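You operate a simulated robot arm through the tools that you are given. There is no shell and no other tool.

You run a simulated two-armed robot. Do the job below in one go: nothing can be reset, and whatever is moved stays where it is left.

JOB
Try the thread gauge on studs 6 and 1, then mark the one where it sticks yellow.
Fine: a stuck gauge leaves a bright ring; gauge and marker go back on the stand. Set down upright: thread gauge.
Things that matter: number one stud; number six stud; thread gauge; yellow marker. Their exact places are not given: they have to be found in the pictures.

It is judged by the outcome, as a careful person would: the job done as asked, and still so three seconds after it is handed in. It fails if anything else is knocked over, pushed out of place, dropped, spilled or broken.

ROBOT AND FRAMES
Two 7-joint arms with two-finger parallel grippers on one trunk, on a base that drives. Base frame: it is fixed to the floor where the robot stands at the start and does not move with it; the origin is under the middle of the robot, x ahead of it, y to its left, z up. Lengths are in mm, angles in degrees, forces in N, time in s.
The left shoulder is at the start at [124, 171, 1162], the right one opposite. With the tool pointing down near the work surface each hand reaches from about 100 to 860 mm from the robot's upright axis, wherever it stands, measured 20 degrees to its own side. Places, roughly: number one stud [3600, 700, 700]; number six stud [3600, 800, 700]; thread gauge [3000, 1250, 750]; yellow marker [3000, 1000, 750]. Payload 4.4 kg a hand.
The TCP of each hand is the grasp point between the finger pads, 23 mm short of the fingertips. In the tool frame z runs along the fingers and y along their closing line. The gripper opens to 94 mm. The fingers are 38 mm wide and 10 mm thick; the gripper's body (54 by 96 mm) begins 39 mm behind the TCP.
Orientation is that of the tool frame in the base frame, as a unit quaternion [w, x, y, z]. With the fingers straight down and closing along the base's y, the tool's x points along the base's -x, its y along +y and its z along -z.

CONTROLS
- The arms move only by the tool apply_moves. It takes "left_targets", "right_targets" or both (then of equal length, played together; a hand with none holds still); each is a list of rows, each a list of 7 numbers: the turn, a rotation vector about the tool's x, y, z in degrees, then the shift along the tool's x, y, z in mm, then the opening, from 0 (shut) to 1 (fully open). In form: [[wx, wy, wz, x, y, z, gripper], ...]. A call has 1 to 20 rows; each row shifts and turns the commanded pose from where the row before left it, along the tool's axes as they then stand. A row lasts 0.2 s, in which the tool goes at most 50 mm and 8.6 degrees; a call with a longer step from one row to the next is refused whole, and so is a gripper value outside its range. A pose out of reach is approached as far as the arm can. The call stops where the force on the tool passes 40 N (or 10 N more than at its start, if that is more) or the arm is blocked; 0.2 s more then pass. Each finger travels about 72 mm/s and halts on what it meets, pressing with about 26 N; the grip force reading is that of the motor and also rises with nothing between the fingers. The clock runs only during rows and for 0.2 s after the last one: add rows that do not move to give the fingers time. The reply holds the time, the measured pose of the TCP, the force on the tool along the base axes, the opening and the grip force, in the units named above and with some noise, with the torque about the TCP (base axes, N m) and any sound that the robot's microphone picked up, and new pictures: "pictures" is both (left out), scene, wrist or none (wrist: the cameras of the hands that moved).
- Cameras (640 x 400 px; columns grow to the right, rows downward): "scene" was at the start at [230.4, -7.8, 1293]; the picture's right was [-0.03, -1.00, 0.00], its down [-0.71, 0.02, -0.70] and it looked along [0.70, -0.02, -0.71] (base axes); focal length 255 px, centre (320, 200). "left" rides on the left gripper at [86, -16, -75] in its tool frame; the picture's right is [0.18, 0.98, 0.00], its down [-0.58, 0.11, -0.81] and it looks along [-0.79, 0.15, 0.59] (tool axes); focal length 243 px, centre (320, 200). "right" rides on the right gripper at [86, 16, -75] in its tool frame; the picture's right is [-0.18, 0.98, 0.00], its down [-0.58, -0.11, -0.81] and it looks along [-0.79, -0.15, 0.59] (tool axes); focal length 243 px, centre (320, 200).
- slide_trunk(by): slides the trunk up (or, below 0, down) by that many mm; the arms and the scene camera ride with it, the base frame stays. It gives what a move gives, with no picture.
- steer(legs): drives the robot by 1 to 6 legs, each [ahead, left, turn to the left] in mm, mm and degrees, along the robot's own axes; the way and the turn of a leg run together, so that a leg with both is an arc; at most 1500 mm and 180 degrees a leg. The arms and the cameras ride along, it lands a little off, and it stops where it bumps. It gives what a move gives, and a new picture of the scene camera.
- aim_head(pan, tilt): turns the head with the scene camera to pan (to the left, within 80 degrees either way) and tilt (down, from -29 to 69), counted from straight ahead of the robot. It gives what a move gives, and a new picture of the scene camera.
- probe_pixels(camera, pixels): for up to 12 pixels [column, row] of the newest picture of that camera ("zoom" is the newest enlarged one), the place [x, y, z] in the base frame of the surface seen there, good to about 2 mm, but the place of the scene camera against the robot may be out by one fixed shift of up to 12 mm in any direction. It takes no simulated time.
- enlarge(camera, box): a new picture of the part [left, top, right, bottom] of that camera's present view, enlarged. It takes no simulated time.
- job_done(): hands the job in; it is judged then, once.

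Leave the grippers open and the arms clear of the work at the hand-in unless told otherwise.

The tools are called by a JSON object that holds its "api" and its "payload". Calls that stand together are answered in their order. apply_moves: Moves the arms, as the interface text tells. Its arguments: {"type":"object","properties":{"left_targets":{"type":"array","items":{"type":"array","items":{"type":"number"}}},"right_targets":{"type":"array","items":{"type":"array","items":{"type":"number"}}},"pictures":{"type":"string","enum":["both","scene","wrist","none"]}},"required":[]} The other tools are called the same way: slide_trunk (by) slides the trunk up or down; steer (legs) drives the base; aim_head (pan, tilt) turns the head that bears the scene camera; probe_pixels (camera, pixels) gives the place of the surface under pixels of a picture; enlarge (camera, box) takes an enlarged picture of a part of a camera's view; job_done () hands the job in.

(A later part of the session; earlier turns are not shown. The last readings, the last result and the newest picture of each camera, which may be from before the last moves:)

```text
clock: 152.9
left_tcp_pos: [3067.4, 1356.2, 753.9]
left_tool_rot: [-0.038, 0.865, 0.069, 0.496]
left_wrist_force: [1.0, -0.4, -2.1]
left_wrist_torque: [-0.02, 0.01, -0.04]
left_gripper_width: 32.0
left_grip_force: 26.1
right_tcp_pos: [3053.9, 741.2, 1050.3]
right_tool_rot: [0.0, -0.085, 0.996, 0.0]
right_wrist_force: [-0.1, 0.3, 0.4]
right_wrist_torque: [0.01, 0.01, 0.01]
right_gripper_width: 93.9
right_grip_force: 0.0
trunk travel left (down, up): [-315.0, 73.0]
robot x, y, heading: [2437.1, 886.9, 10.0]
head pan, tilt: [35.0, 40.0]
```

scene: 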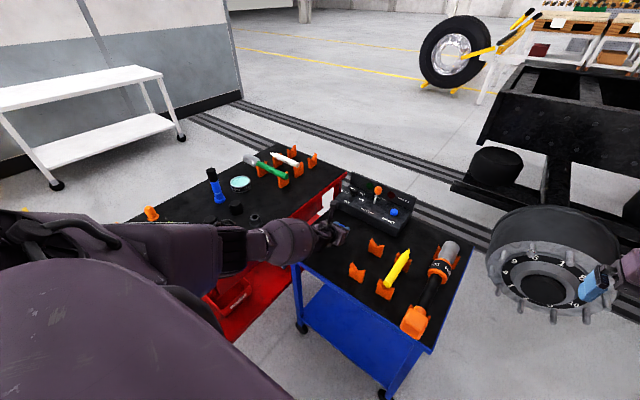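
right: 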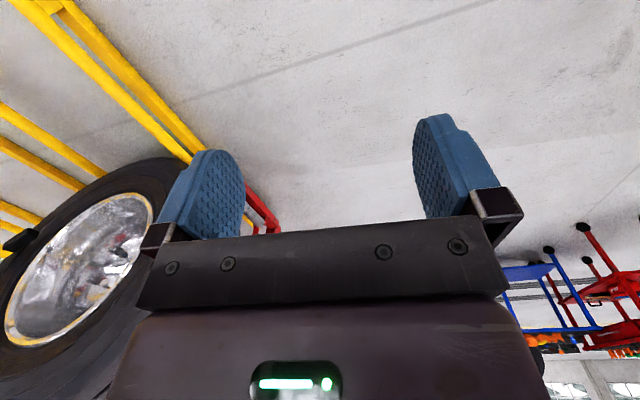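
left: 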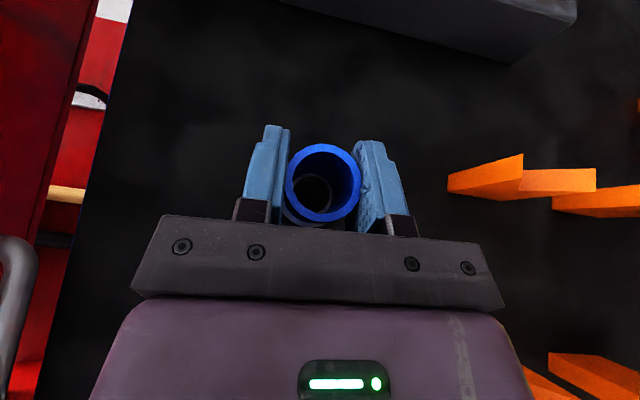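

{"api": "apply_moves", "payload": {"left_targets": [[0, 0, 0, -1.3, 0, 0.7, 0], [0, 0, 0, 0, 0, 0, 0]], "pictures": "none"}}

```text
clock: 153.5
left_tcp_pos: [3068.7, 1357.0, 752.7]
left_tool_rot: [-0.037, 0.865, 0.069, 0.495]
left_wrist_force: [-1.0, -0.2, -1.1]
left_wrist_torque: [0.01, 0.02, 0.0]
left_gripper_width: 32.2
left_grip_force: 26.6
right_tcp_pos: [3053.8, 739.0, 1051.4]
right_tool_rot: [0.0, -0.085, 0.996, 0.0]
right_wrist_force: [-0.9, -0.4, 0.5]
right_wrist_torque: [0.05, 0.01, 0.01]
right_gripper_width: 94.1
right_grip_force: 0.0
trunk travel left (down, up): [-315.0, 73.0]
robot x, y, heading: [2438.9, 885.3, 9.5]
head pan, tilt: [35.0, 40.0]
```

No contact yet, so I'll go another 1.5 mm.

{"api": "apply_moves", "payload": {"left_targets": [[0, 0, 0, -1.3, 0, 0.7, 0], [0, 0, 0, 0, 0, 0, 0]], "pictures": "wrist"}}

{"api": "probe_pixels", "payload": {"camera": "left", "pixels": [[322, 148], [290, 180], [356, 180], [322, 218], [450, 240], [200, 180]]}}

```text
clock: 154.1
left_tcp_pos: [3069.3, 1356.0, 752.6]
left_tool_rot: [-0.038, 0.864, 0.069, 0.497]
left_wrist_force: [0.3, 1.2, 4.6]
left_wrist_torque: [0.1, 0.08, 0.0]
left_gripper_width: 32.1
left_grip_force: 26.7
right_tcp_pos: [3053.9, 740.9, 1051.2]
right_tool_rot: [0.0, -0.085, 0.996, 0.0]
right_wrist_force: [-0.4, 0.7, -1.2]
right_wrist_torque: [0.0, 0.0, -0.02]
right_gripper_width: 94.1
right_grip_force: 0.1
trunk travel left (down, up): [-315.0, 73.0]
robot x, y, heading: [2430.9, 880.9, 9.6]
head pan, tilt: [35.0, 40.0]
```

left: 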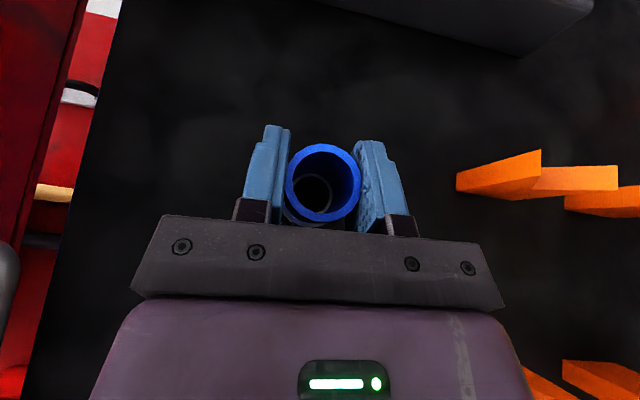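

```text
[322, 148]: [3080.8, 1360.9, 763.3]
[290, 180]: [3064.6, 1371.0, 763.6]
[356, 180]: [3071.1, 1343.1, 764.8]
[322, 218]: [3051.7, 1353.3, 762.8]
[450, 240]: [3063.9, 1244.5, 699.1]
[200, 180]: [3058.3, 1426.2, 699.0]
```

Contact is 4.6 N and the rim is level at z≈763. I'll release and back off along the fingers.

{"api": "apply_moves", "payload": {"left_targets": [[0, 0, 0, 0, 0, 0, 0.45], [0, 0, 0, 0, 0, 0, 0.6], [0, 0, 0, 0, 0, 0, 1], [0, 0, 0, 0, 0, 0, 1], [0, 0, 0, 0, 0, -20, 1], [0, 0, 0, 0, 0, -35, 1], [0, 0, 0, 0, 0, -40, 1], [0, 0, 0, 0, 0, -40, 1]]}}

```text
clock: 155.9
left_tcp_pos: [2954.2, 1338.2, 819.7]
left_tool_rot: [-0.038, 0.865, 0.07, 0.495]
left_wrist_force: [-0.3, 0.2, 0.0]
left_wrist_torque: [0.02, -0.02, -0.03]
left_gripper_width: 94.0
left_grip_force: 0.1
right_tcp_pos: [3053.6, 740.7, 1051.8]
right_tool_rot: [0.0, -0.084, 0.996, 0.0]
right_wrist_force: [-0.7, -0.1, -0.4]
right_wrist_torque: [-0.03, -0.01, -0.04]
right_gripper_width: 94.2
right_grip_force: 0.0
trunk travel left (down, up): [-315.0, 73.0]
robot x, y, heading: [2436.4, 888.1, 9.9]
head pan, tilt: [35.0, 40.0]
```

scene: 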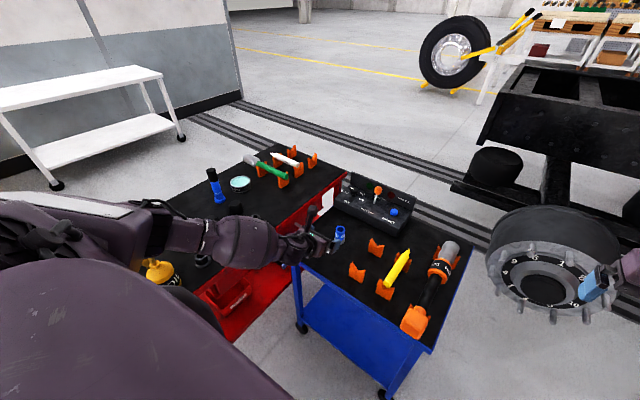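
left: 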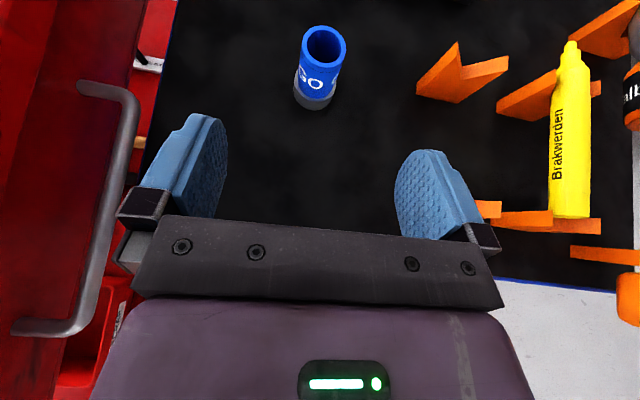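

The gauge is back upright in its spot. Next is the marker, which lies in its cradles with the nib pointing away, at left (570,130). I'll measure it.

{"api": "enlarge", "payload": {"camera": "left", "box": [480, 20, 640, 240]}}

{"api": "probe_pixels", "payload": {"camera": "left", "pixels": [[571, 44], [571, 55], [573, 75], [573, 100], [572, 130], [572, 160], [571, 190], [570, 208], [556, 150], [588, 150], [540, 225], [540, 95]]}}

```text
1.82 times, centred on (560, 130) of left
```

zoom: 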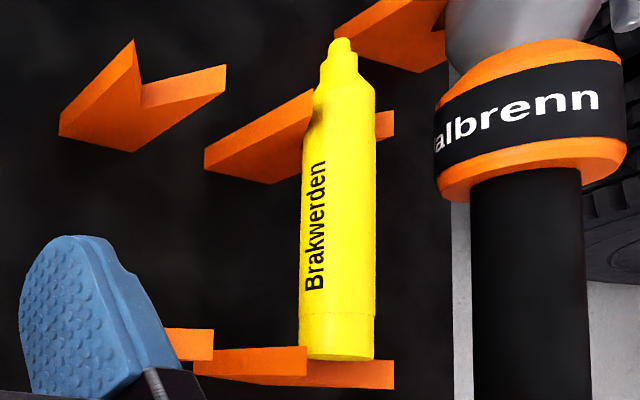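

```text
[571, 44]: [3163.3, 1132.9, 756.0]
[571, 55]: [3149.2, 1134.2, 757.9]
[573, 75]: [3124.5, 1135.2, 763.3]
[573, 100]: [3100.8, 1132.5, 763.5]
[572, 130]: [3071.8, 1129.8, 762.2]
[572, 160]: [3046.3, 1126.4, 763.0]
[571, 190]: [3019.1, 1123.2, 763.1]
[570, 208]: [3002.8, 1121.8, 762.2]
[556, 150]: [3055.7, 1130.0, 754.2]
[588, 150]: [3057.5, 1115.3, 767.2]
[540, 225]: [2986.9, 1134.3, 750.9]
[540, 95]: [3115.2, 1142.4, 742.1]
```

The marker axis passes through about (3056,1117.5,754.5) with yaw 6.4° and radius about 13. Its nib is at x≈3165, and the cradle plates are near x 2995 and 3108. I'll lift, move above it and pitch the hand straight down.

{"api": "apply_moves", "payload": {"left_targets": [[0, 0, 0, 34.5, 0, -20.3, 1], [0, 0, 0, 34.5, 0, -20.3, 1], [0, 0, 0, 6.8, 39.1, 11.7, 1], [0, 0, 0, 6.8, 39.1, 11.7, 1], [0, 0, 0, 6.8, 39.1, 11.7, 1], [0, 0, 0, 6.8, 39.1, 11.7, 1], [0, 0, 0, 6.8, 39.1, 11.7, 1], [0, 0, 0, 6.8, 39.1, 11.7, 1], [0, -8.5, 0, 0, 0, 0, 0.65], [0, -8.5, 0, 0, 0, 0, 0.65], [0, -8.5, 0, 0, 0, 0, 0.65], [0, -8.5, 0, 0, 0, 0, 0.65], [0, -8.5, 0, 0, 0, 0, 0.65], [0, -8.5, 0, 0, 0, 0, 0.65], [0, -8.5, 0, 0, 0, 0, 0.65], [0, 0, 2.8, 0, 0, 0, 0.65], [0, 0, 0, 0, 0, 0, 0.65]]}}

```text
clock: 159.5
left_tcp_pos: [3070.4, 1119.4, 897.9]
left_tool_rot: [0.002, 0.999, 0.054, 0.001]
left_wrist_force: [0.0, -0.1, -0.1]
left_wrist_torque: [0.01, 0.01, 0.04]
left_gripper_width: 61.1
left_grip_force: 0.0
right_tcp_pos: [3053.9, 739.8, 1051.3]
right_tool_rot: [0.0, -0.085, 0.996, 0.001]
right_wrist_force: [0.6, -0.2, -0.7]
right_wrist_torque: [0.0, 0.0, -0.02]
right_gripper_width: 93.9
right_grip_force: 0.0
trunk travel left (down, up): [-315.0, 73.0]
robot x, y, heading: [2434.2, 885.6, 9.9]
head pan, tilt: [35.0, 40.0]
```

scene: 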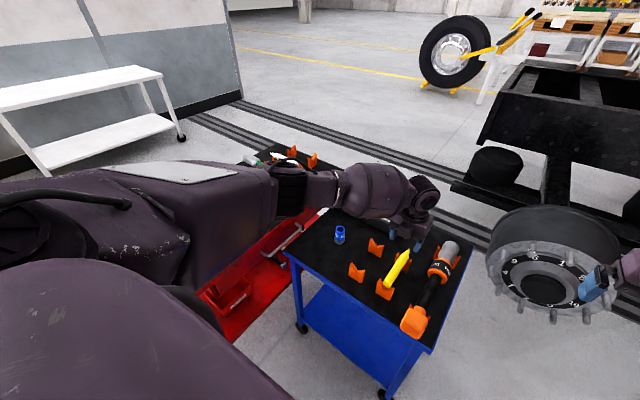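
left: 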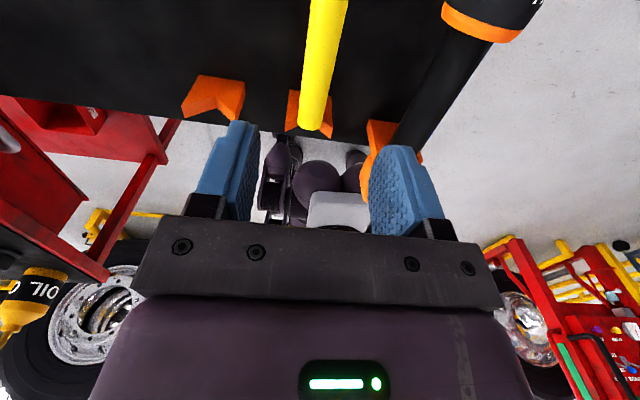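

The marker lies between the fingers. I'll lower 95 mm and check.

{"api": "apply_moves", "payload": {"left_targets": [[0, 0, 0, 0.5, 0, 32, 0.65], [0, 0, 0, 0.5, 0, 32, 0.65], [0, 0, 0, 0.5, 0, 31, 0.65], [0, 0, 0, 0, 0, 0, 0.65]]}}

{"api": "probe_pixels", "payload": {"camera": "left", "pixels": [[320, 120], [300, 60], [310, 90]]}}

```text
clock: 160.5
left_tcp_pos: [3074.5, 1117.6, 805.8]
left_tool_rot: [0.002, 0.998, 0.055, 0.002]
left_wrist_force: [-0.3, 0.7, -0.1]
left_wrist_torque: [-0.01, 0.01, -0.01]
left_gripper_width: 61.1
left_grip_force: 0.0
right_tcp_pos: [3054.4, 740.1, 1051.8]
right_tool_rot: [0.0, -0.085, 0.996, 0.0]
right_wrist_force: [-0.3, -0.2, -0.2]
right_wrist_torque: [0.02, -0.01, 0.02]
right_gripper_width: 94.0
right_grip_force: 0.0
trunk travel left (down, up): [-315.0, 73.0]
robot x, y, heading: [2436.0, 881.4, 9.8]
head pan, tilt: [35.0, 40.0]
```

scene: 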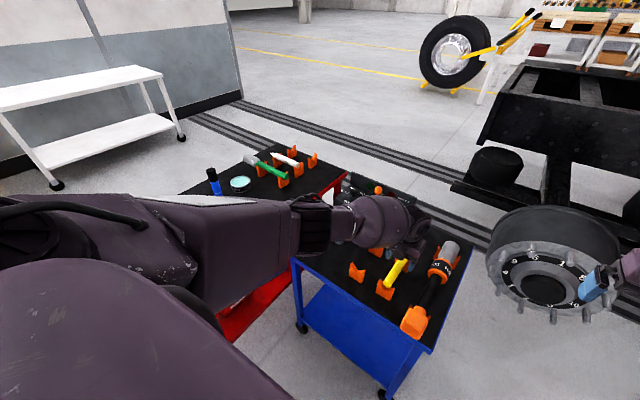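
left: 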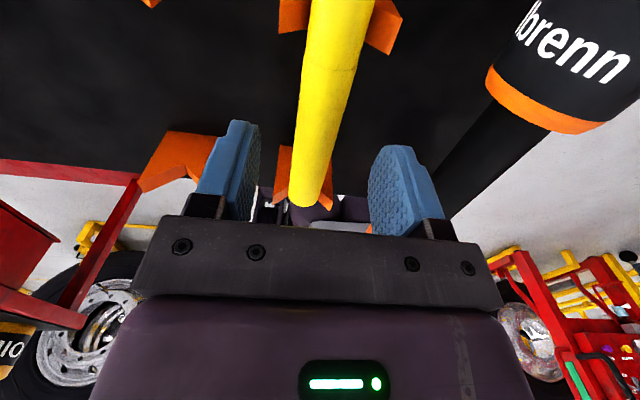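

```text
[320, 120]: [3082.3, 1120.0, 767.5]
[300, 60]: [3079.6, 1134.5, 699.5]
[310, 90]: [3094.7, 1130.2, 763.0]
```

The fingers straddle the marker, clear of both cradle plates. I'll lower the last 50 mm.

{"api": "apply_moves", "payload": {"left_targets": [[0, 0, 0, -1, 0, 25, 0.65], [0, 0, 0, -1, 0, 24, 0.65], [0, 0, 0, 0, 0, 0, 0.65]]}}

```text
clock: 161.3
left_tcp_pos: [3068.7, 1121.6, 756.2]
left_tool_rot: [0.002, 0.998, 0.055, 0.004]
left_wrist_force: [-0.2, 0.5, 0.5]
left_wrist_torque: [-0.01, -0.03, 0.0]
left_gripper_width: 61.2
left_grip_force: 0.1
right_tcp_pos: [3054.4, 742.4, 1050.3]
right_tool_rot: [0.0, -0.084, 0.996, -0.001]
right_wrist_force: [0.5, -0.1, 0.2]
right_wrist_torque: [-0.04, -0.03, -0.01]
right_gripper_width: 94.1
right_grip_force: 0.0
trunk travel left (down, up): [-315.0, 73.0]
robot x, y, heading: [2435.5, 885.2, 9.7]
head pan, tilt: [35.0, 40.0]
```

scene: 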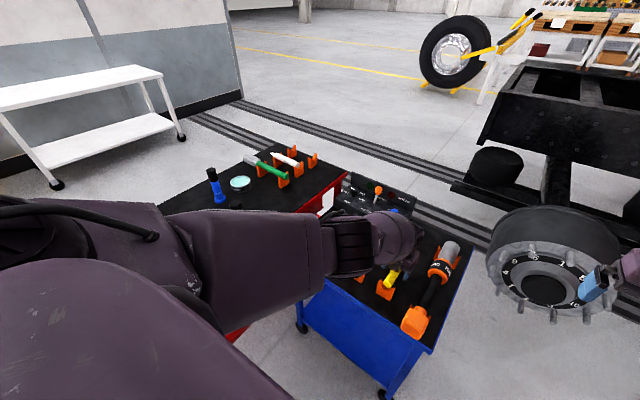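
left: 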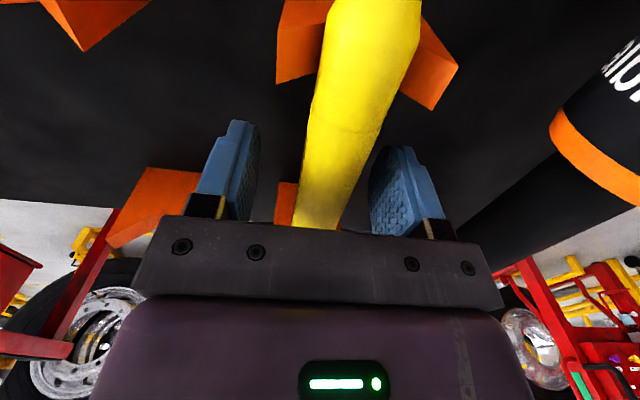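

The marker is centred between the pads. I'll close on it gently and lift.

{"api": "apply_moves", "payload": {"left_targets": [[0, 0, 0, 0, 0, 0, 0.4], [0, 0, 0, 0, 0, 0, 0.2], [0, 0, 0, 0, 0, 0, 0], [0, 0, 0, 0, 0, 0, 0], [0, 0, 0, 0, 0, 0, 0], [0, 0, 0, 0, 0, -10, 0], [0, 0, 0, 0, 0, -30, 0], [0, 0, 0, 0, 0, -30, 0], [0, 0, 0, 0, 0, 0, 0]]}}

```text
clock: 163.3
left_tcp_pos: [3069.6, 1120.3, 823.5]
left_tool_rot: [0.001, 0.998, 0.055, 0.002]
left_wrist_force: [-0.1, 0.0, -1.1]
left_wrist_torque: [0.01, 0.01, 0.03]
left_gripper_width: 23.6
left_grip_force: 25.9
left hand out of reach, approached as far as the arm can: row 6
right_tcp_pos: [3054.9, 741.0, 1050.4]
right_tool_rot: [0.0, -0.085, 0.996, 0.0]
right_wrist_force: [0.0, 0.2, 0.5]
right_wrist_torque: [-0.02, -0.03, -0.02]
right_gripper_width: 93.9
right_grip_force: 0.1
trunk travel left (down, up): [-315.0, 73.0]
robot x, y, heading: [2432.0, 886.0, 9.6]
head pan, tilt: [35.0, 40.0]
```

scene: 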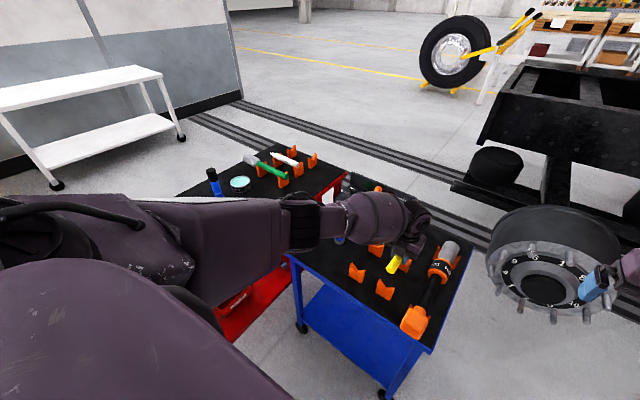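
left: 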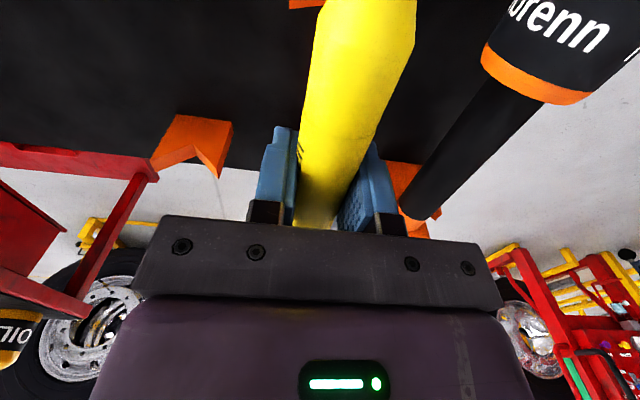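

I have the marker (23.6 mm wide). I'll raise and retract it, then drive back to the hub station.

{"api": "apply_moves", "payload": {"left_targets": [[0, 0, 0, 0, 0, -40, 0], [0, 0, 0, -30, 0, -25, 0], [0, 0, 0, -30, 0, -25, 0], [0, 0, 0, -30, 0, -15, 0], [0, 0, 0, -30, 0, 0, 0], [0, 0, 0, 0, 0, 0, 0]], "pictures": "wrist"}}

{"api": "steer", "payload": {"legs": [[0, -360, -3]]}}

```text
clock: 164.7
left_tcp_pos: [2950.9, 1105.3, 929.2]
left_tool_rot: [0.002, 0.998, 0.055, 0.003]
left_wrist_force: [1.1, -0.1, -0.7]
left_wrist_torque: [0.0, 0.01, 0.02]
left_gripper_width: 23.5
left_grip_force: 26.5
right_tcp_pos: [3054.2, 739.8, 1050.6]
right_tool_rot: [-0.001, -0.085, 0.996, 0.0]
right_wrist_force: [0.1, -0.7, 0.6]
right_wrist_torque: [0.01, 0.01, 0.01]
right_gripper_width: 93.7
right_grip_force: 0.1
trunk travel left (down, up): [-315.0, 73.0]
robot x, y, heading: [2436.0, 884.3, 9.7]
head pan, tilt: [35.0, 40.0]
```

left: 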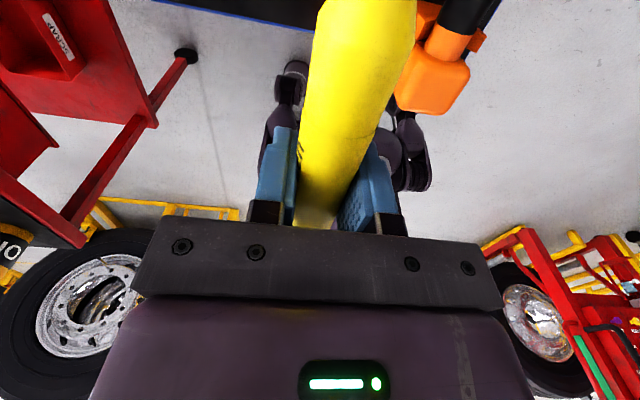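

```text
clock: 168.4
left_tcp_pos: [3012.9, 728.7, 928.5]
left_tool_rot: [0.001, 0.999, 0.034, 0.002]
left_wrist_force: [-0.2, -0.9, -1.1]
left_wrist_torque: [0.01, -0.02, 0.0]
left_gripper_width: 24.1
left_grip_force: 26.0
right_tcp_pos: [3100.0, 358.3, 1051.5]
right_tool_rot: [0.001, -0.063, 0.998, 0.001]
right_wrist_force: [1.1, 0.4, 0.2]
right_wrist_torque: [-0.01, -0.01, -0.01]
right_gripper_width: 94.0
right_grip_force: 0.0
trunk travel left (down, up): [-315.0, 73.0]
robot x, y, heading: [2487.3, 530.8, 7.2]
head pan, tilt: [35.0, 40.0]
```

scene: 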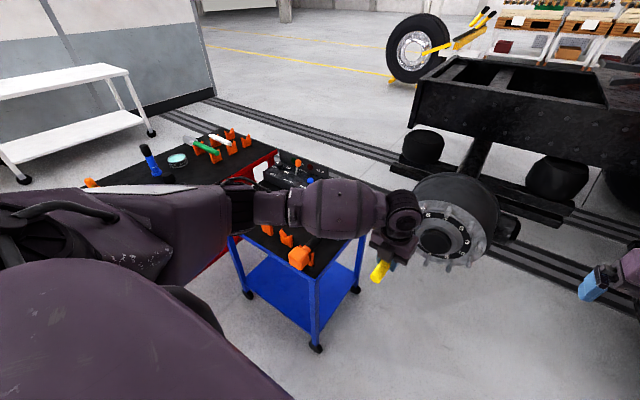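

I'll drive forward to the hub station and lower the trunk 120 mm.

{"api": "steer", "payload": {"legs": [[395, -47, 0]]}}

{"api": "slide_trunk", "payload": {"by": -120}}

{"api": "aim_head", "payload": {"pan": 20, "tilt": 42}}

```text
clock: 170.8
left_tcp_pos: [3409.4, 725.9, 926.5]
left_tool_rot: [0.002, 1.0, 0.03, 0.002]
left_wrist_force: [-0.2, 0.3, 0.0]
left_wrist_torque: [-0.02, -0.02, 0.0]
left_gripper_width: 23.8
left_grip_force: 26.3
right_tcp_pos: [3494.4, 355.3, 1050.0]
right_tool_rot: [-0.001, -0.06, 0.998, 0.0]
right_wrist_force: [-0.1, 0.1, 0.5]
right_wrist_torque: [0.02, -0.03, 0.0]
right_gripper_width: 94.0
right_grip_force: 0.1
trunk travel left (down, up): [-315.0, 73.0]
robot x, y, heading: [2881.0, 534.5, 6.7]
head pan, tilt: [35.0, 40.0]
```

scene: 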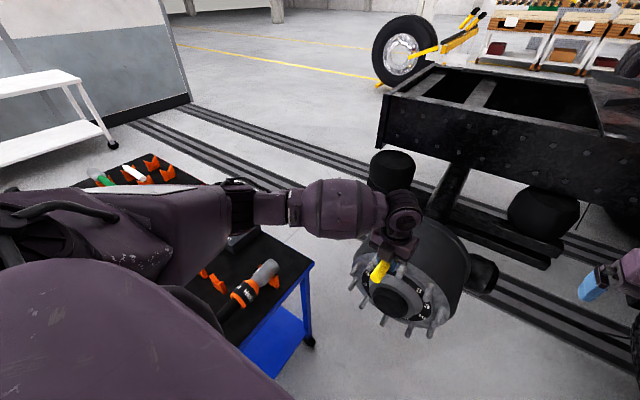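

```text
clock: 172.3
left_tcp_pos: [3409.4, 724.5, 810.8]
left_tool_rot: [0.002, 1.0, 0.029, 0.003]
left_wrist_force: [-0.2, -0.5, -0.2]
left_wrist_torque: [0.03, -0.03, 0.02]
left_gripper_width: 23.5
left_grip_force: 26.3
right_tcp_pos: [3493.4, 355.5, 934.5]
right_tool_rot: [0.001, -0.06, 0.998, 0.0]
right_wrist_force: [-0.4, 0.2, 0.9]
right_wrist_torque: [-0.02, 0.01, -0.01]
right_gripper_width: 93.8
right_grip_force: 0.1
trunk travel left (down, up): [-195.0, 193.0]
robot x, y, heading: [2881.1, 529.1, 6.9]
head pan, tilt: [35.0, 40.0]
```

```text
clock: 173.1
left_tcp_pos: [3407.9, 726.3, 808.2]
left_tool_rot: [0.001, 1.0, 0.029, 0.002]
left_wrist_force: [0.3, -0.3, -0.5]
left_wrist_torque: [-0.01, 0.0, 0.0]
left_gripper_width: 23.7
left_grip_force: 25.6
right_tcp_pos: [3493.3, 355.7, 931.9]
right_tool_rot: [0.0, -0.059, 0.998, 0.0]
right_wrist_force: [0.8, -0.2, 0.3]
right_wrist_torque: [0.02, 0.03, 0.04]
right_gripper_width: 93.9
right_grip_force: 0.0
trunk travel left (down, up): [-195.0, 193.0]
robot x, y, heading: [2879.7, 530.6, 7.0]
head pan, tilt: [20.0, 42.0]
```

scene: 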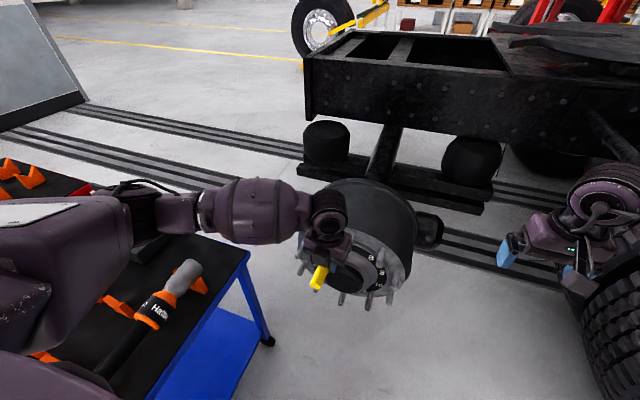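

I'm at the station. I'll align the marker's yaw, back off, and move to stud 6's axis with the nib about 45 mm in front of it.

{"api": "apply_moves", "payload": {"left_targets": [[0, 0, -3.2, -20, 0, 0, 0], [0, 0, 0, -20, 0, 0, 0], [0, 0, 0, 2, -19.5, 29.5, 0], [0, 0, 0, 2, -19.5, 29.5, 0], [0, 0, 0, 2, -19.5, 29.5, 0], [0, 0, 0, 2, -19.5, 29.5, 0], [0, 0, 0, 0, 0, 0, 0], [0, 0, 0, 0, 0, 0, 0]]}}

{"api": "enlarge", "payload": {"camera": "scene", "box": [250, 220, 410, 320]}}

```text
clock: 174.9
left_tcp_pos: [3366.0, 803.9, 690.8]
left_tool_rot: [0.001, 0.998, 0.057, 0.002]
left_wrist_force: [-0.2, -1.1, -1.0]
left_wrist_torque: [0.03, 0.01, 0.01]
left_gripper_width: 23.8
left_grip_force: 26.4
right_tcp_pos: [3493.2, 356.2, 930.1]
right_tool_rot: [0.0, -0.059, 0.998, 0.0]
right_wrist_force: [0.4, -0.1, 0.3]
right_wrist_torque: [-0.02, 0.01, -0.04]
right_gripper_width: 94.0
right_grip_force: 0.0
trunk travel left (down, up): [-195.0, 193.0]
robot x, y, heading: [2883.7, 529.4, 7.0]
head pan, tilt: [20.0, 42.0]
```

scene: 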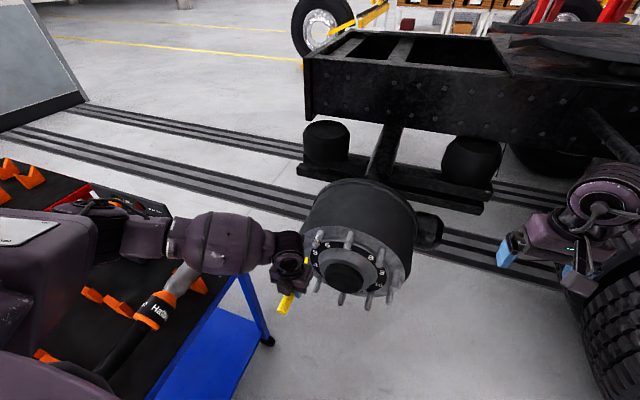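
left: 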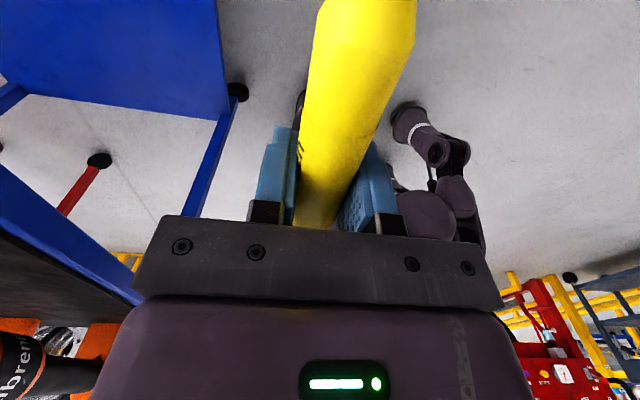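

```text
4.00 times, centred on (330, 270) of scene
```

zoom: 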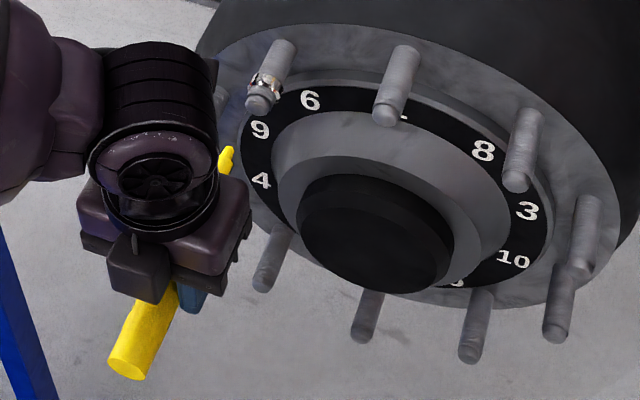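

A clear view: the ringed stud 6 tip is at zoom (258,103) and the nib at (227,153). I'll probe both.

{"api": "probe_pixels", "payload": {"camera": "zoom", "pixels": [[228, 151], [227, 158], [224, 168], [256, 104], [262, 100], [252, 106], [265, 85], [140, 330], [132, 365], [155, 310]]}}

```text
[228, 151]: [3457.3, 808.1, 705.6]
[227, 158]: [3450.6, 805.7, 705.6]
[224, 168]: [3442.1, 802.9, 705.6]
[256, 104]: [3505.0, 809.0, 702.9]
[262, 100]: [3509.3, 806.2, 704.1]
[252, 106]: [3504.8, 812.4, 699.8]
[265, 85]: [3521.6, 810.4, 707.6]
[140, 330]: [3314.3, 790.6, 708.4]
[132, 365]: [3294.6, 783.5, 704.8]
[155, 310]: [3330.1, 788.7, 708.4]
```

The nib appears about 4 mm left and 5 mm high of the stud's centre. I'll correct while advancing 25 mm, then look again.

{"api": "apply_moves", "payload": {"left_targets": [[0, 0, 0, 0, 3, 4, 0], [0, 0, 0, 25, 0, 0, 0], [0, 0, 0, 0, 0, 0, 0], [0, 0, 0, 0, 0, 0, 0]], "pictures": "scene"}}

{"api": "enlarge", "payload": {"camera": "scene", "box": [280, 230, 344, 270]}}

```text
clock: 175.9
left_tcp_pos: [3391.2, 801.2, 685.4]
left_tool_rot: [0.001, 0.998, 0.057, 0.002]
left_wrist_force: [0.7, -0.3, -0.8]
left_wrist_torque: [0.03, 0.01, 0.01]
left_gripper_width: 23.6
left_grip_force: 25.8
right_tcp_pos: [3493.5, 355.7, 931.7]
right_tool_rot: [0.001, -0.059, 0.998, -0.001]
right_wrist_force: [-0.7, -0.2, 0.0]
right_wrist_torque: [0.02, 0.02, 0.01]
right_gripper_width: 94.0
right_grip_force: 0.0
trunk travel left (down, up): [-195.0, 193.0]
robot x, y, heading: [2881.9, 530.8, 6.6]
head pan, tilt: [20.0, 42.0]
```

scene: 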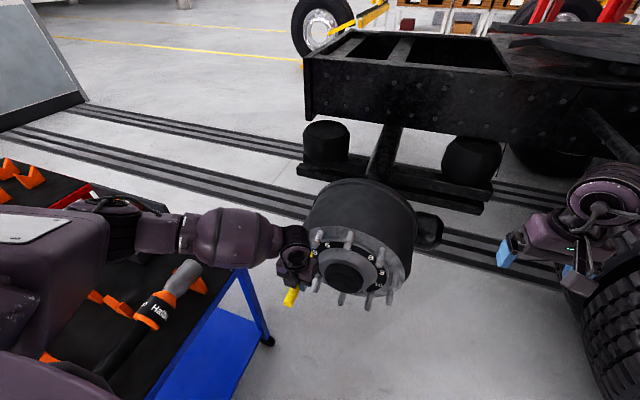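

```text
10.00 times, centred on (312, 250) of scene
```

zoom: 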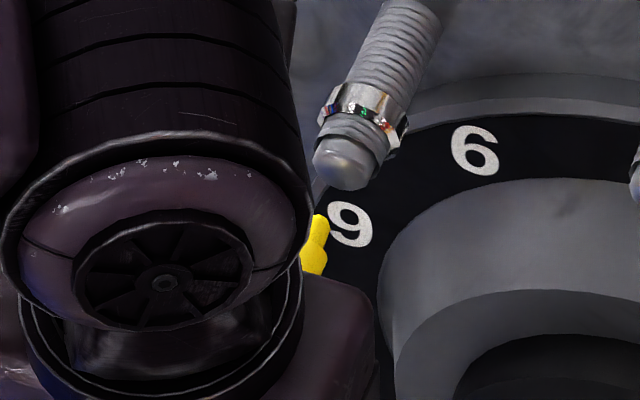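

The nib at (320,222) lies on the extension of the stud's axis line in the image. I'll check the depth by probing.

{"api": "probe_pixels", "payload": {"camera": "zoom", "pixels": [[320, 220], [319, 226], [317, 240], [322, 217], [345, 165], [335, 165], [355, 170], [345, 185], [340, 150]]}}

```text
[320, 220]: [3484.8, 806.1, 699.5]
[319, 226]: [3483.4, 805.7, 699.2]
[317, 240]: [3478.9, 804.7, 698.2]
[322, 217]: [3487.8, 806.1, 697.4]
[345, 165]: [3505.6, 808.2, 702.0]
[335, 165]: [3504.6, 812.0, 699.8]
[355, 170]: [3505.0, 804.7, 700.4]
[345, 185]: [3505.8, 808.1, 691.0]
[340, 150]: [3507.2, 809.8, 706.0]
```

The gap is about 17 mm and the alignment within 2 mm. I'll advance 13 mm, then creep in 1.5 mm steps until light contact.

{"api": "apply_moves", "payload": {"left_targets": [[0, 0, 0, 7, 0, 0, 0], [0, 0, 0, 6, 0, 0, 0], [0, 0, 0, 0, 0, 0, 0]], "pictures": "none"}}

{"api": "apply_moves", "payload": {"left_targets": [[0, 0, 0, 1.5, 0, 0, 0], [0, 0, 0, 1.5, 0, 0, 0], [0, 0, 0, 0, 0, 0, 0]], "pictures": "scene"}}

{"api": "enlarge", "payload": {"camera": "scene", "box": [280, 230, 344, 270]}}

```text
clock: 176.7
left_tcp_pos: [3405.5, 802.4, 687.0]
left_tool_rot: [0.002, 0.998, 0.057, 0.002]
left_wrist_force: [0.2, -0.6, -0.6]
left_wrist_torque: [-0.02, -0.01, 0.03]
left_gripper_width: 23.8
left_grip_force: 25.8
right_tcp_pos: [3492.1, 356.4, 931.7]
right_tool_rot: [0.0, -0.059, 0.998, -0.001]
right_wrist_force: [-0.1, -0.1, 0.3]
right_wrist_torque: [0.02, 0.03, -0.02]
right_gripper_width: 94.0
right_grip_force: 0.1
trunk travel left (down, up): [-195.0, 193.0]
robot x, y, heading: [2883.4, 527.5, 6.7]
head pan, tilt: [20.0, 42.0]
```

```text
clock: 177.5
left_tcp_pos: [3408.0, 802.7, 686.7]
left_tool_rot: [0.002, 0.998, 0.058, 0.001]
left_wrist_force: [-1.2, 0.1, -0.8]
left_wrist_torque: [0.02, -0.03, 0.01]
left_gripper_width: 23.7
left_grip_force: 25.8
right_tcp_pos: [3493.1, 354.5, 930.6]
right_tool_rot: [0.0, -0.06, 0.998, 0.0]
right_wrist_force: [0.9, -0.4, 0.1]
right_wrist_torque: [0.03, 0.0, 0.01]
right_gripper_width: 94.3
right_grip_force: 0.0
trunk travel left (down, up): [-195.0, 193.0]
robot x, y, heading: [2883.3, 528.8, 6.9]
head pan, tilt: [20.0, 42.0]
```

scene: 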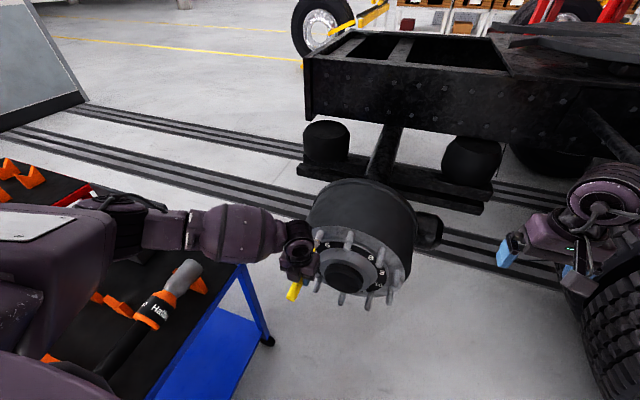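

```text
10.00 times, centred on (312, 250) of scene
```

zoom: 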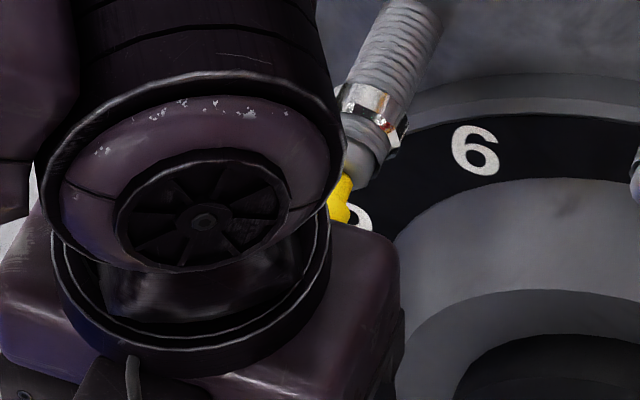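

The nib is almost on the stud's end. I'll creep on until I feel light contact.

{"api": "apply_moves", "payload": {"left_targets": [[0, 0, 0, 1.5, 0, 0, 0], [0, 0, 0, 0, 0, 0, 0]], "pictures": "none"}}

{"api": "apply_moves", "payload": {"left_targets": [[0, 0, 0, 1.5, 0, 0, 0], [0, 0, 0, 0, 0, 0, 0]], "pictures": "scene"}}

{"api": "enlarge", "payload": {"camera": "scene", "box": [280, 230, 344, 270]}}

```text
clock: 178.1
left_tcp_pos: [3408.8, 803.5, 684.8]
left_tool_rot: [0.002, 0.998, 0.058, 0.002]
left_wrist_force: [-8.9, -0.4, 0.1]
left_wrist_torque: [0.0, -0.13, 0.0]
left_gripper_width: 23.8
left_grip_force: 25.9
right_tcp_pos: [3492.1, 356.8, 932.0]
right_tool_rot: [0.0, -0.059, 0.998, 0.0]
right_wrist_force: [0.6, 0.4, 0.2]
right_wrist_torque: [-0.04, -0.01, -0.01]
right_gripper_width: 94.1
right_grip_force: 0.1
trunk travel left (down, up): [-195.0, 193.0]
robot x, y, heading: [2883.8, 531.2, 6.7]
head pan, tilt: [20.0, 42.0]
```

```text
clock: 178.7
left_tcp_pos: [3409.3, 802.7, 685.7]
left_tool_rot: [0.002, 0.998, 0.059, 0.0]
left_wrist_force: [-23.4, -2.0, 0.4]
left_wrist_torque: [0.0, -0.14, 0.16]
left_gripper_width: 23.6
left_grip_force: 26.0
right_tcp_pos: [3492.5, 355.6, 931.8]
right_tool_rot: [0.0, -0.06, 0.998, 0.001]
right_wrist_force: [-0.2, -0.1, -0.1]
right_wrist_torque: [-0.01, -0.04, 0.0]
right_gripper_width: 93.9
right_grip_force: 0.0
trunk travel left (down, up): [-195.0, 193.0]
robot x, y, heading: [2882.0, 530.9, 6.9]
head pan, tilt: [20.0, 42.0]
```

scene: 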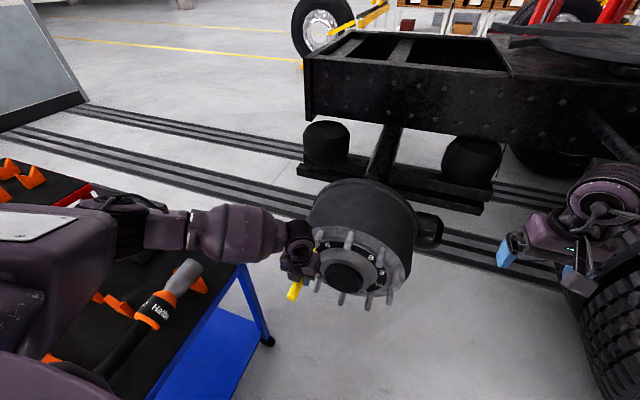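

```text
10.00 times, centred on (312, 250) of scene
```

zoom: 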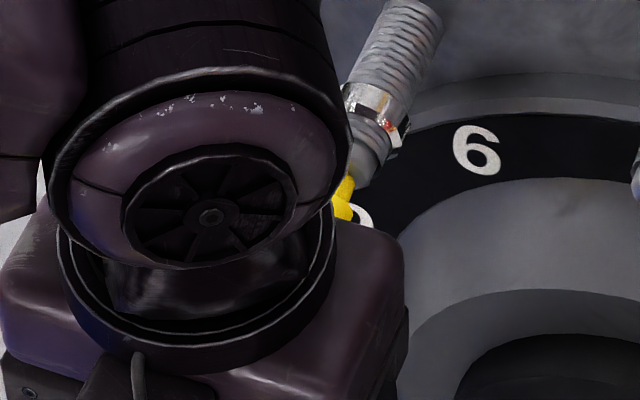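

Firm contact (about 23 N). I'll ease back a little, hold, then withdraw and see whether the stud is marked.

{"api": "apply_moves", "payload": {"left_targets": [[0, 0, 0, -1, 0, 0, 0], [0, 0, 0, 0, 2, 0, 0], [0, 0, 0, 0, -2, 0, 0], [0, 0, 0, 0, 0, 0, 0], [0, 0, 0, -20, 0, 0, 0], [0, 0, 0, -30, 0, 0, 0], [0, 0, 0, -30, 0, 0, 0], [0, 0, 0, 0, 0, 0, 0]], "pictures": "scene"}}

{"api": "enlarge", "payload": {"camera": "scene", "box": [280, 230, 344, 270]}}

```text
clock: 180.5
left_tcp_pos: [3332.6, 794.2, 687.1]
left_tool_rot: [0.002, 0.998, 0.057, 0.002]
left_wrist_force: [0.2, 0.2, -1.2]
left_wrist_torque: [0.0, -0.02, 0.02]
left_gripper_width: 23.5
left_grip_force: 25.4
right_tcp_pos: [3492.9, 354.9, 931.5]
right_tool_rot: [-0.001, -0.059, 0.998, 0.0]
right_wrist_force: [-0.4, 0.1, -0.1]
right_wrist_torque: [0.02, 0.02, 0.03]
right_gripper_width: 94.1
right_grip_force: 0.1
trunk travel left (down, up): [-195.0, 193.0]
robot x, y, heading: [2881.3, 531.5, 6.7]
head pan, tilt: [20.0, 42.0]
```

scene: 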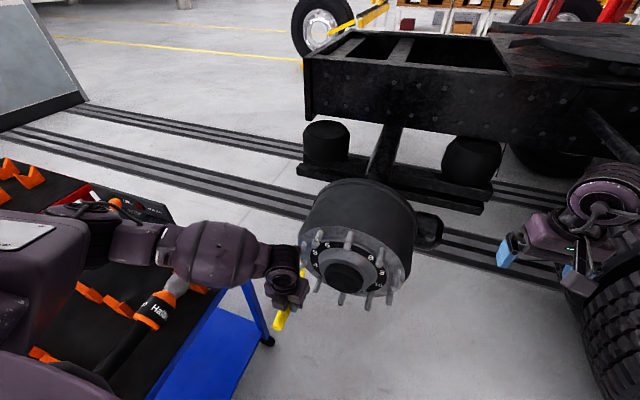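

```text
10.00 times, centred on (312, 250) of scene
```

zoom: 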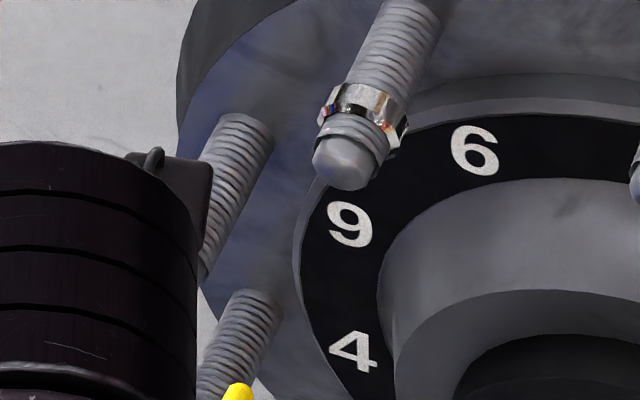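

No yellow is visible yet. I'll zoom tighter on the stud end and check the marker's nib.

{"api": "enlarge", "payload": {"camera": "scene", "box": [306, 234, 326, 252]}}

{"api": "enlarge", "payload": {"camera": "scene", "box": [264, 250, 320, 340]}}

```text
16.00 times, centred on (316, 243) of scene
```

zoom: 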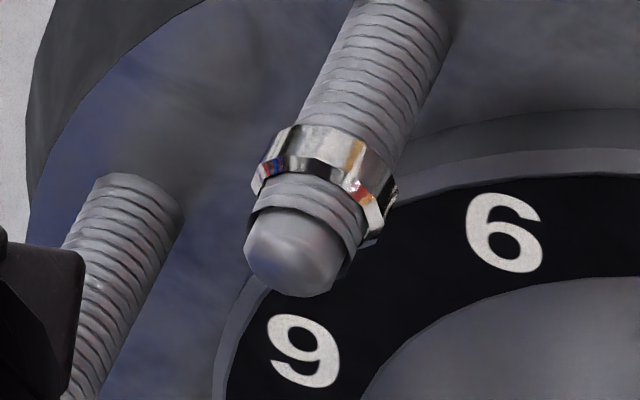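

```text
4.44 times, centred on (292, 295) of scene
```

zoom: 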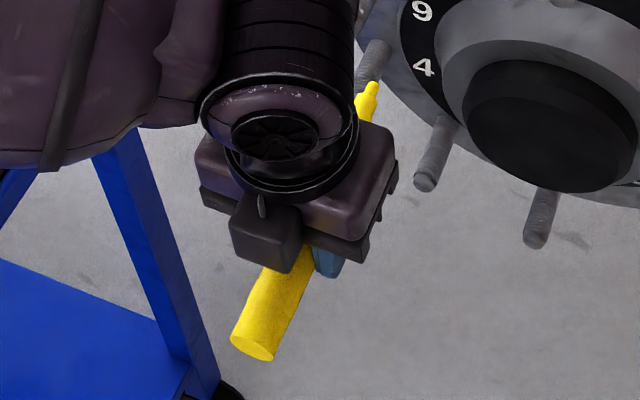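

The nib met the stud's end squarely (the torque gives contact at its centre), but a poke alone left no mark. I'll return and draw strokes with light pressure.

{"api": "apply_moves", "payload": {"left_targets": [[0, 0, 0, 40, 0, 0, 0], [0, 0, 0, 35, 0, 0, 0], [0, 0, 0, 0, 0, 0, 0], [0, 0, 0, 2, 0, 0, 0], [0, 0, 0, 0, 0, 0, 0]], "pictures": "scene"}}

{"api": "enlarge", "payload": {"camera": "scene", "box": [280, 230, 344, 270]}}

```text
clock: 181.7
left_tcp_pos: [3409.3, 803.3, 688.4]
left_tool_rot: [0.002, 0.998, 0.057, 0.002]
left_wrist_force: [0.5, -0.1, -0.5]
left_wrist_torque: [-0.03, -0.03, 0.02]
left_gripper_width: 23.6
left_grip_force: 25.6
right_tcp_pos: [3494.2, 356.2, 931.9]
right_tool_rot: [0.0, -0.059, 0.998, 0.0]
right_wrist_force: [-0.5, -0.3, 0.4]
right_wrist_torque: [0.02, 0.01, 0.04]
right_gripper_width: 94.1
right_grip_force: 0.1
trunk travel left (down, up): [-195.0, 193.0]
robot x, y, heading: [2882.0, 528.4, 7.0]
head pan, tilt: [20.0, 42.0]
```

scene: 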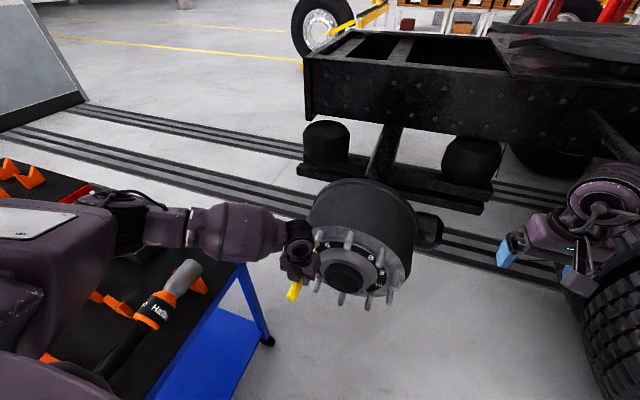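

```text
10.00 times, centred on (312, 250) of scene
```

zoom: 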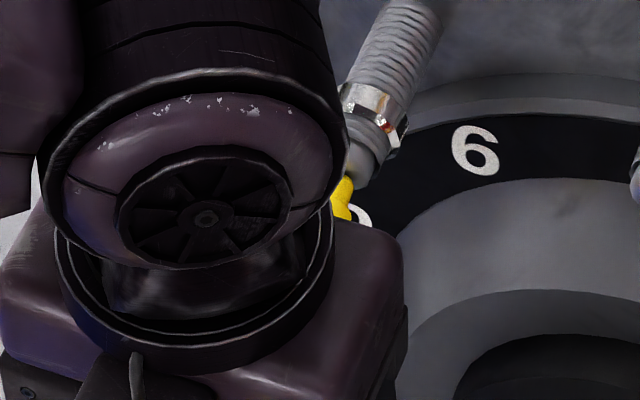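

I'm at the same place with no force (the marker slid back slightly in the grip). I'll press lightly, then stroke side to side and up and down.

{"api": "apply_moves", "payload": {"left_targets": [[0, 0, 0, 1.5, 0, 0, 0], [0, 0, 0, 1, 0, 0, 0], [0, 0, 0, 0, 0, 0, 0]], "pictures": "none"}}

```text
clock: 182.5
left_tcp_pos: [3411.0, 800.5, 687.2]
left_tool_rot: [0.002, 0.998, 0.057, 0.001]
left_wrist_force: [-8.0, -0.6, 1.4]
left_wrist_torque: [0.03, -0.15, 0.07]
left_gripper_width: 23.8
left_grip_force: 25.5
right_tcp_pos: [3492.8, 354.3, 931.4]
right_tool_rot: [0.001, -0.06, 0.998, 0.0]
right_wrist_force: [0.6, 0.9, 0.9]
right_wrist_torque: [-0.03, 0.01, 0.01]
right_gripper_width: 94.1
right_grip_force: 0.2
trunk travel left (down, up): [-195.0, 193.0]
robot x, y, heading: [2884.9, 534.0, 6.8]
head pan, tilt: [20.0, 42.0]
```

An 8 N contact. Now I'll stroke gently: ±4 mm sideways and ±4 mm vertically, in small steps.

{"api": "apply_moves", "payload": {"left_targets": [[0, 0, 0, 0, 2, 0, 0], [0, 0, 0, 0, 2, 0, 0], [0, 0, 0, 0, -2, 0, 0], [0, 0, 0, 0, -2, 0, 0], [0, 0, 0, 0, -2, 0, 0], [0, 0, 0, 0, -2, 0, 0], [0, 0, 0, 0, 2, 0, 0], [0, 0, 0, 0, 2, 0, 0], [0, 0, 0, 0, 0, 2, 0], [0, 0, 0, 0, 0, 2, 0], [0, 0, 0, 0, 0, -2, 0], [0, 0, 0, 0, 0, -2, 0], [0, 0, 0, 0, 0, -2, 0], [0, 0, 0, 0, 0, -2, 0], [0, 0, 0, 0, 0, 2, 0], [0, 0, 0, 0, 0, 2, 0], [0, 0, 0, 0, 0, 0, 0]], "pictures": "none"}}

{"api": "apply_moves", "payload": {"left_targets": [[0, 0, 0, -20, 0, 0, 0], [0, 0, 0, -30, 0, 0, 0], [0, 0, 0, -30, 0, 0, 0], [0, 0, 0, 0, 0, 0, 0]], "pictures": "scene"}}

{"api": "enlarge", "payload": {"camera": "scene", "box": [300, 230, 332, 250]}}

```text
clock: 186.1
left_tcp_pos: [3411.6, 802.8, 685.0]
left_tool_rot: [0.002, 0.998, 0.058, 0.002]
left_wrist_force: [-11.3, -0.8, 2.8]
left_wrist_torque: [0.03, -0.28, 0.02]
left_gripper_width: 23.4
left_grip_force: 26.0
right_tcp_pos: [3494.6, 355.6, 931.4]
right_tool_rot: [0.0, -0.06, 0.998, 0.0]
right_wrist_force: [1.0, -0.6, 0.2]
right_wrist_torque: [-0.05, 0.0, 0.01]
right_gripper_width: 94.0
right_grip_force: 0.1
trunk travel left (down, up): [-195.0, 193.0]
robot x, y, heading: [2877.6, 525.5, 6.8]
head pan, tilt: [20.0, 42.0]
```

```text
clock: 187.1
left_tcp_pos: [3332.7, 794.4, 682.9]
left_tool_rot: [0.002, 0.998, 0.058, 0.003]
left_wrist_force: [0.5, 0.6, -0.1]
left_wrist_torque: [0.02, -0.02, 0.01]
left_gripper_width: 23.8
left_grip_force: 25.8
right_tcp_pos: [3493.4, 354.6, 930.1]
right_tool_rot: [-0.001, -0.06, 0.998, -0.001]
right_wrist_force: [0.3, -0.2, -0.8]
right_wrist_torque: [0.0, 0.01, -0.01]
right_gripper_width: 94.2
right_grip_force: 0.1
trunk travel left (down, up): [-195.0, 193.0]
robot x, y, heading: [2880.9, 529.0, 7.0]
head pan, tilt: [20.0, 42.0]
```

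scene: 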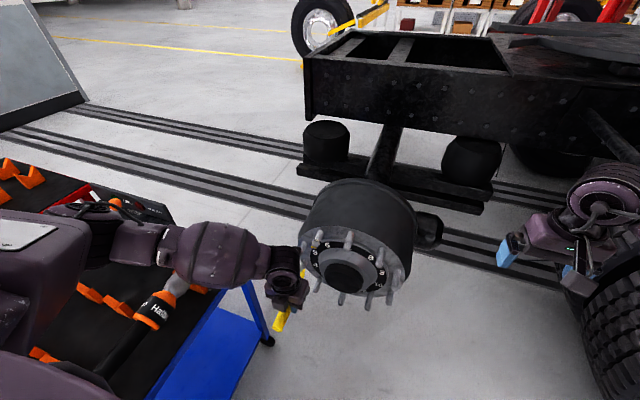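

```text
16.00 times, centred on (316, 240) of scene
```

zoom: 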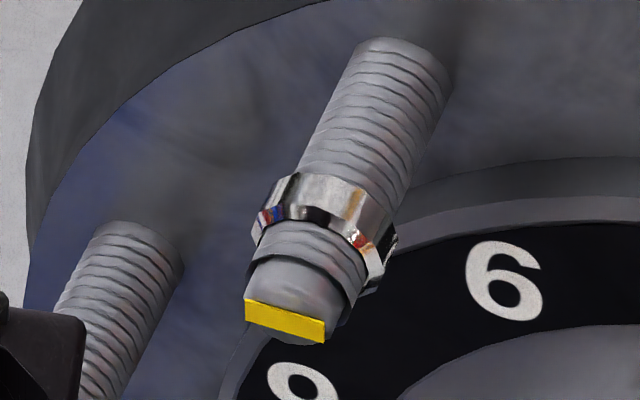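

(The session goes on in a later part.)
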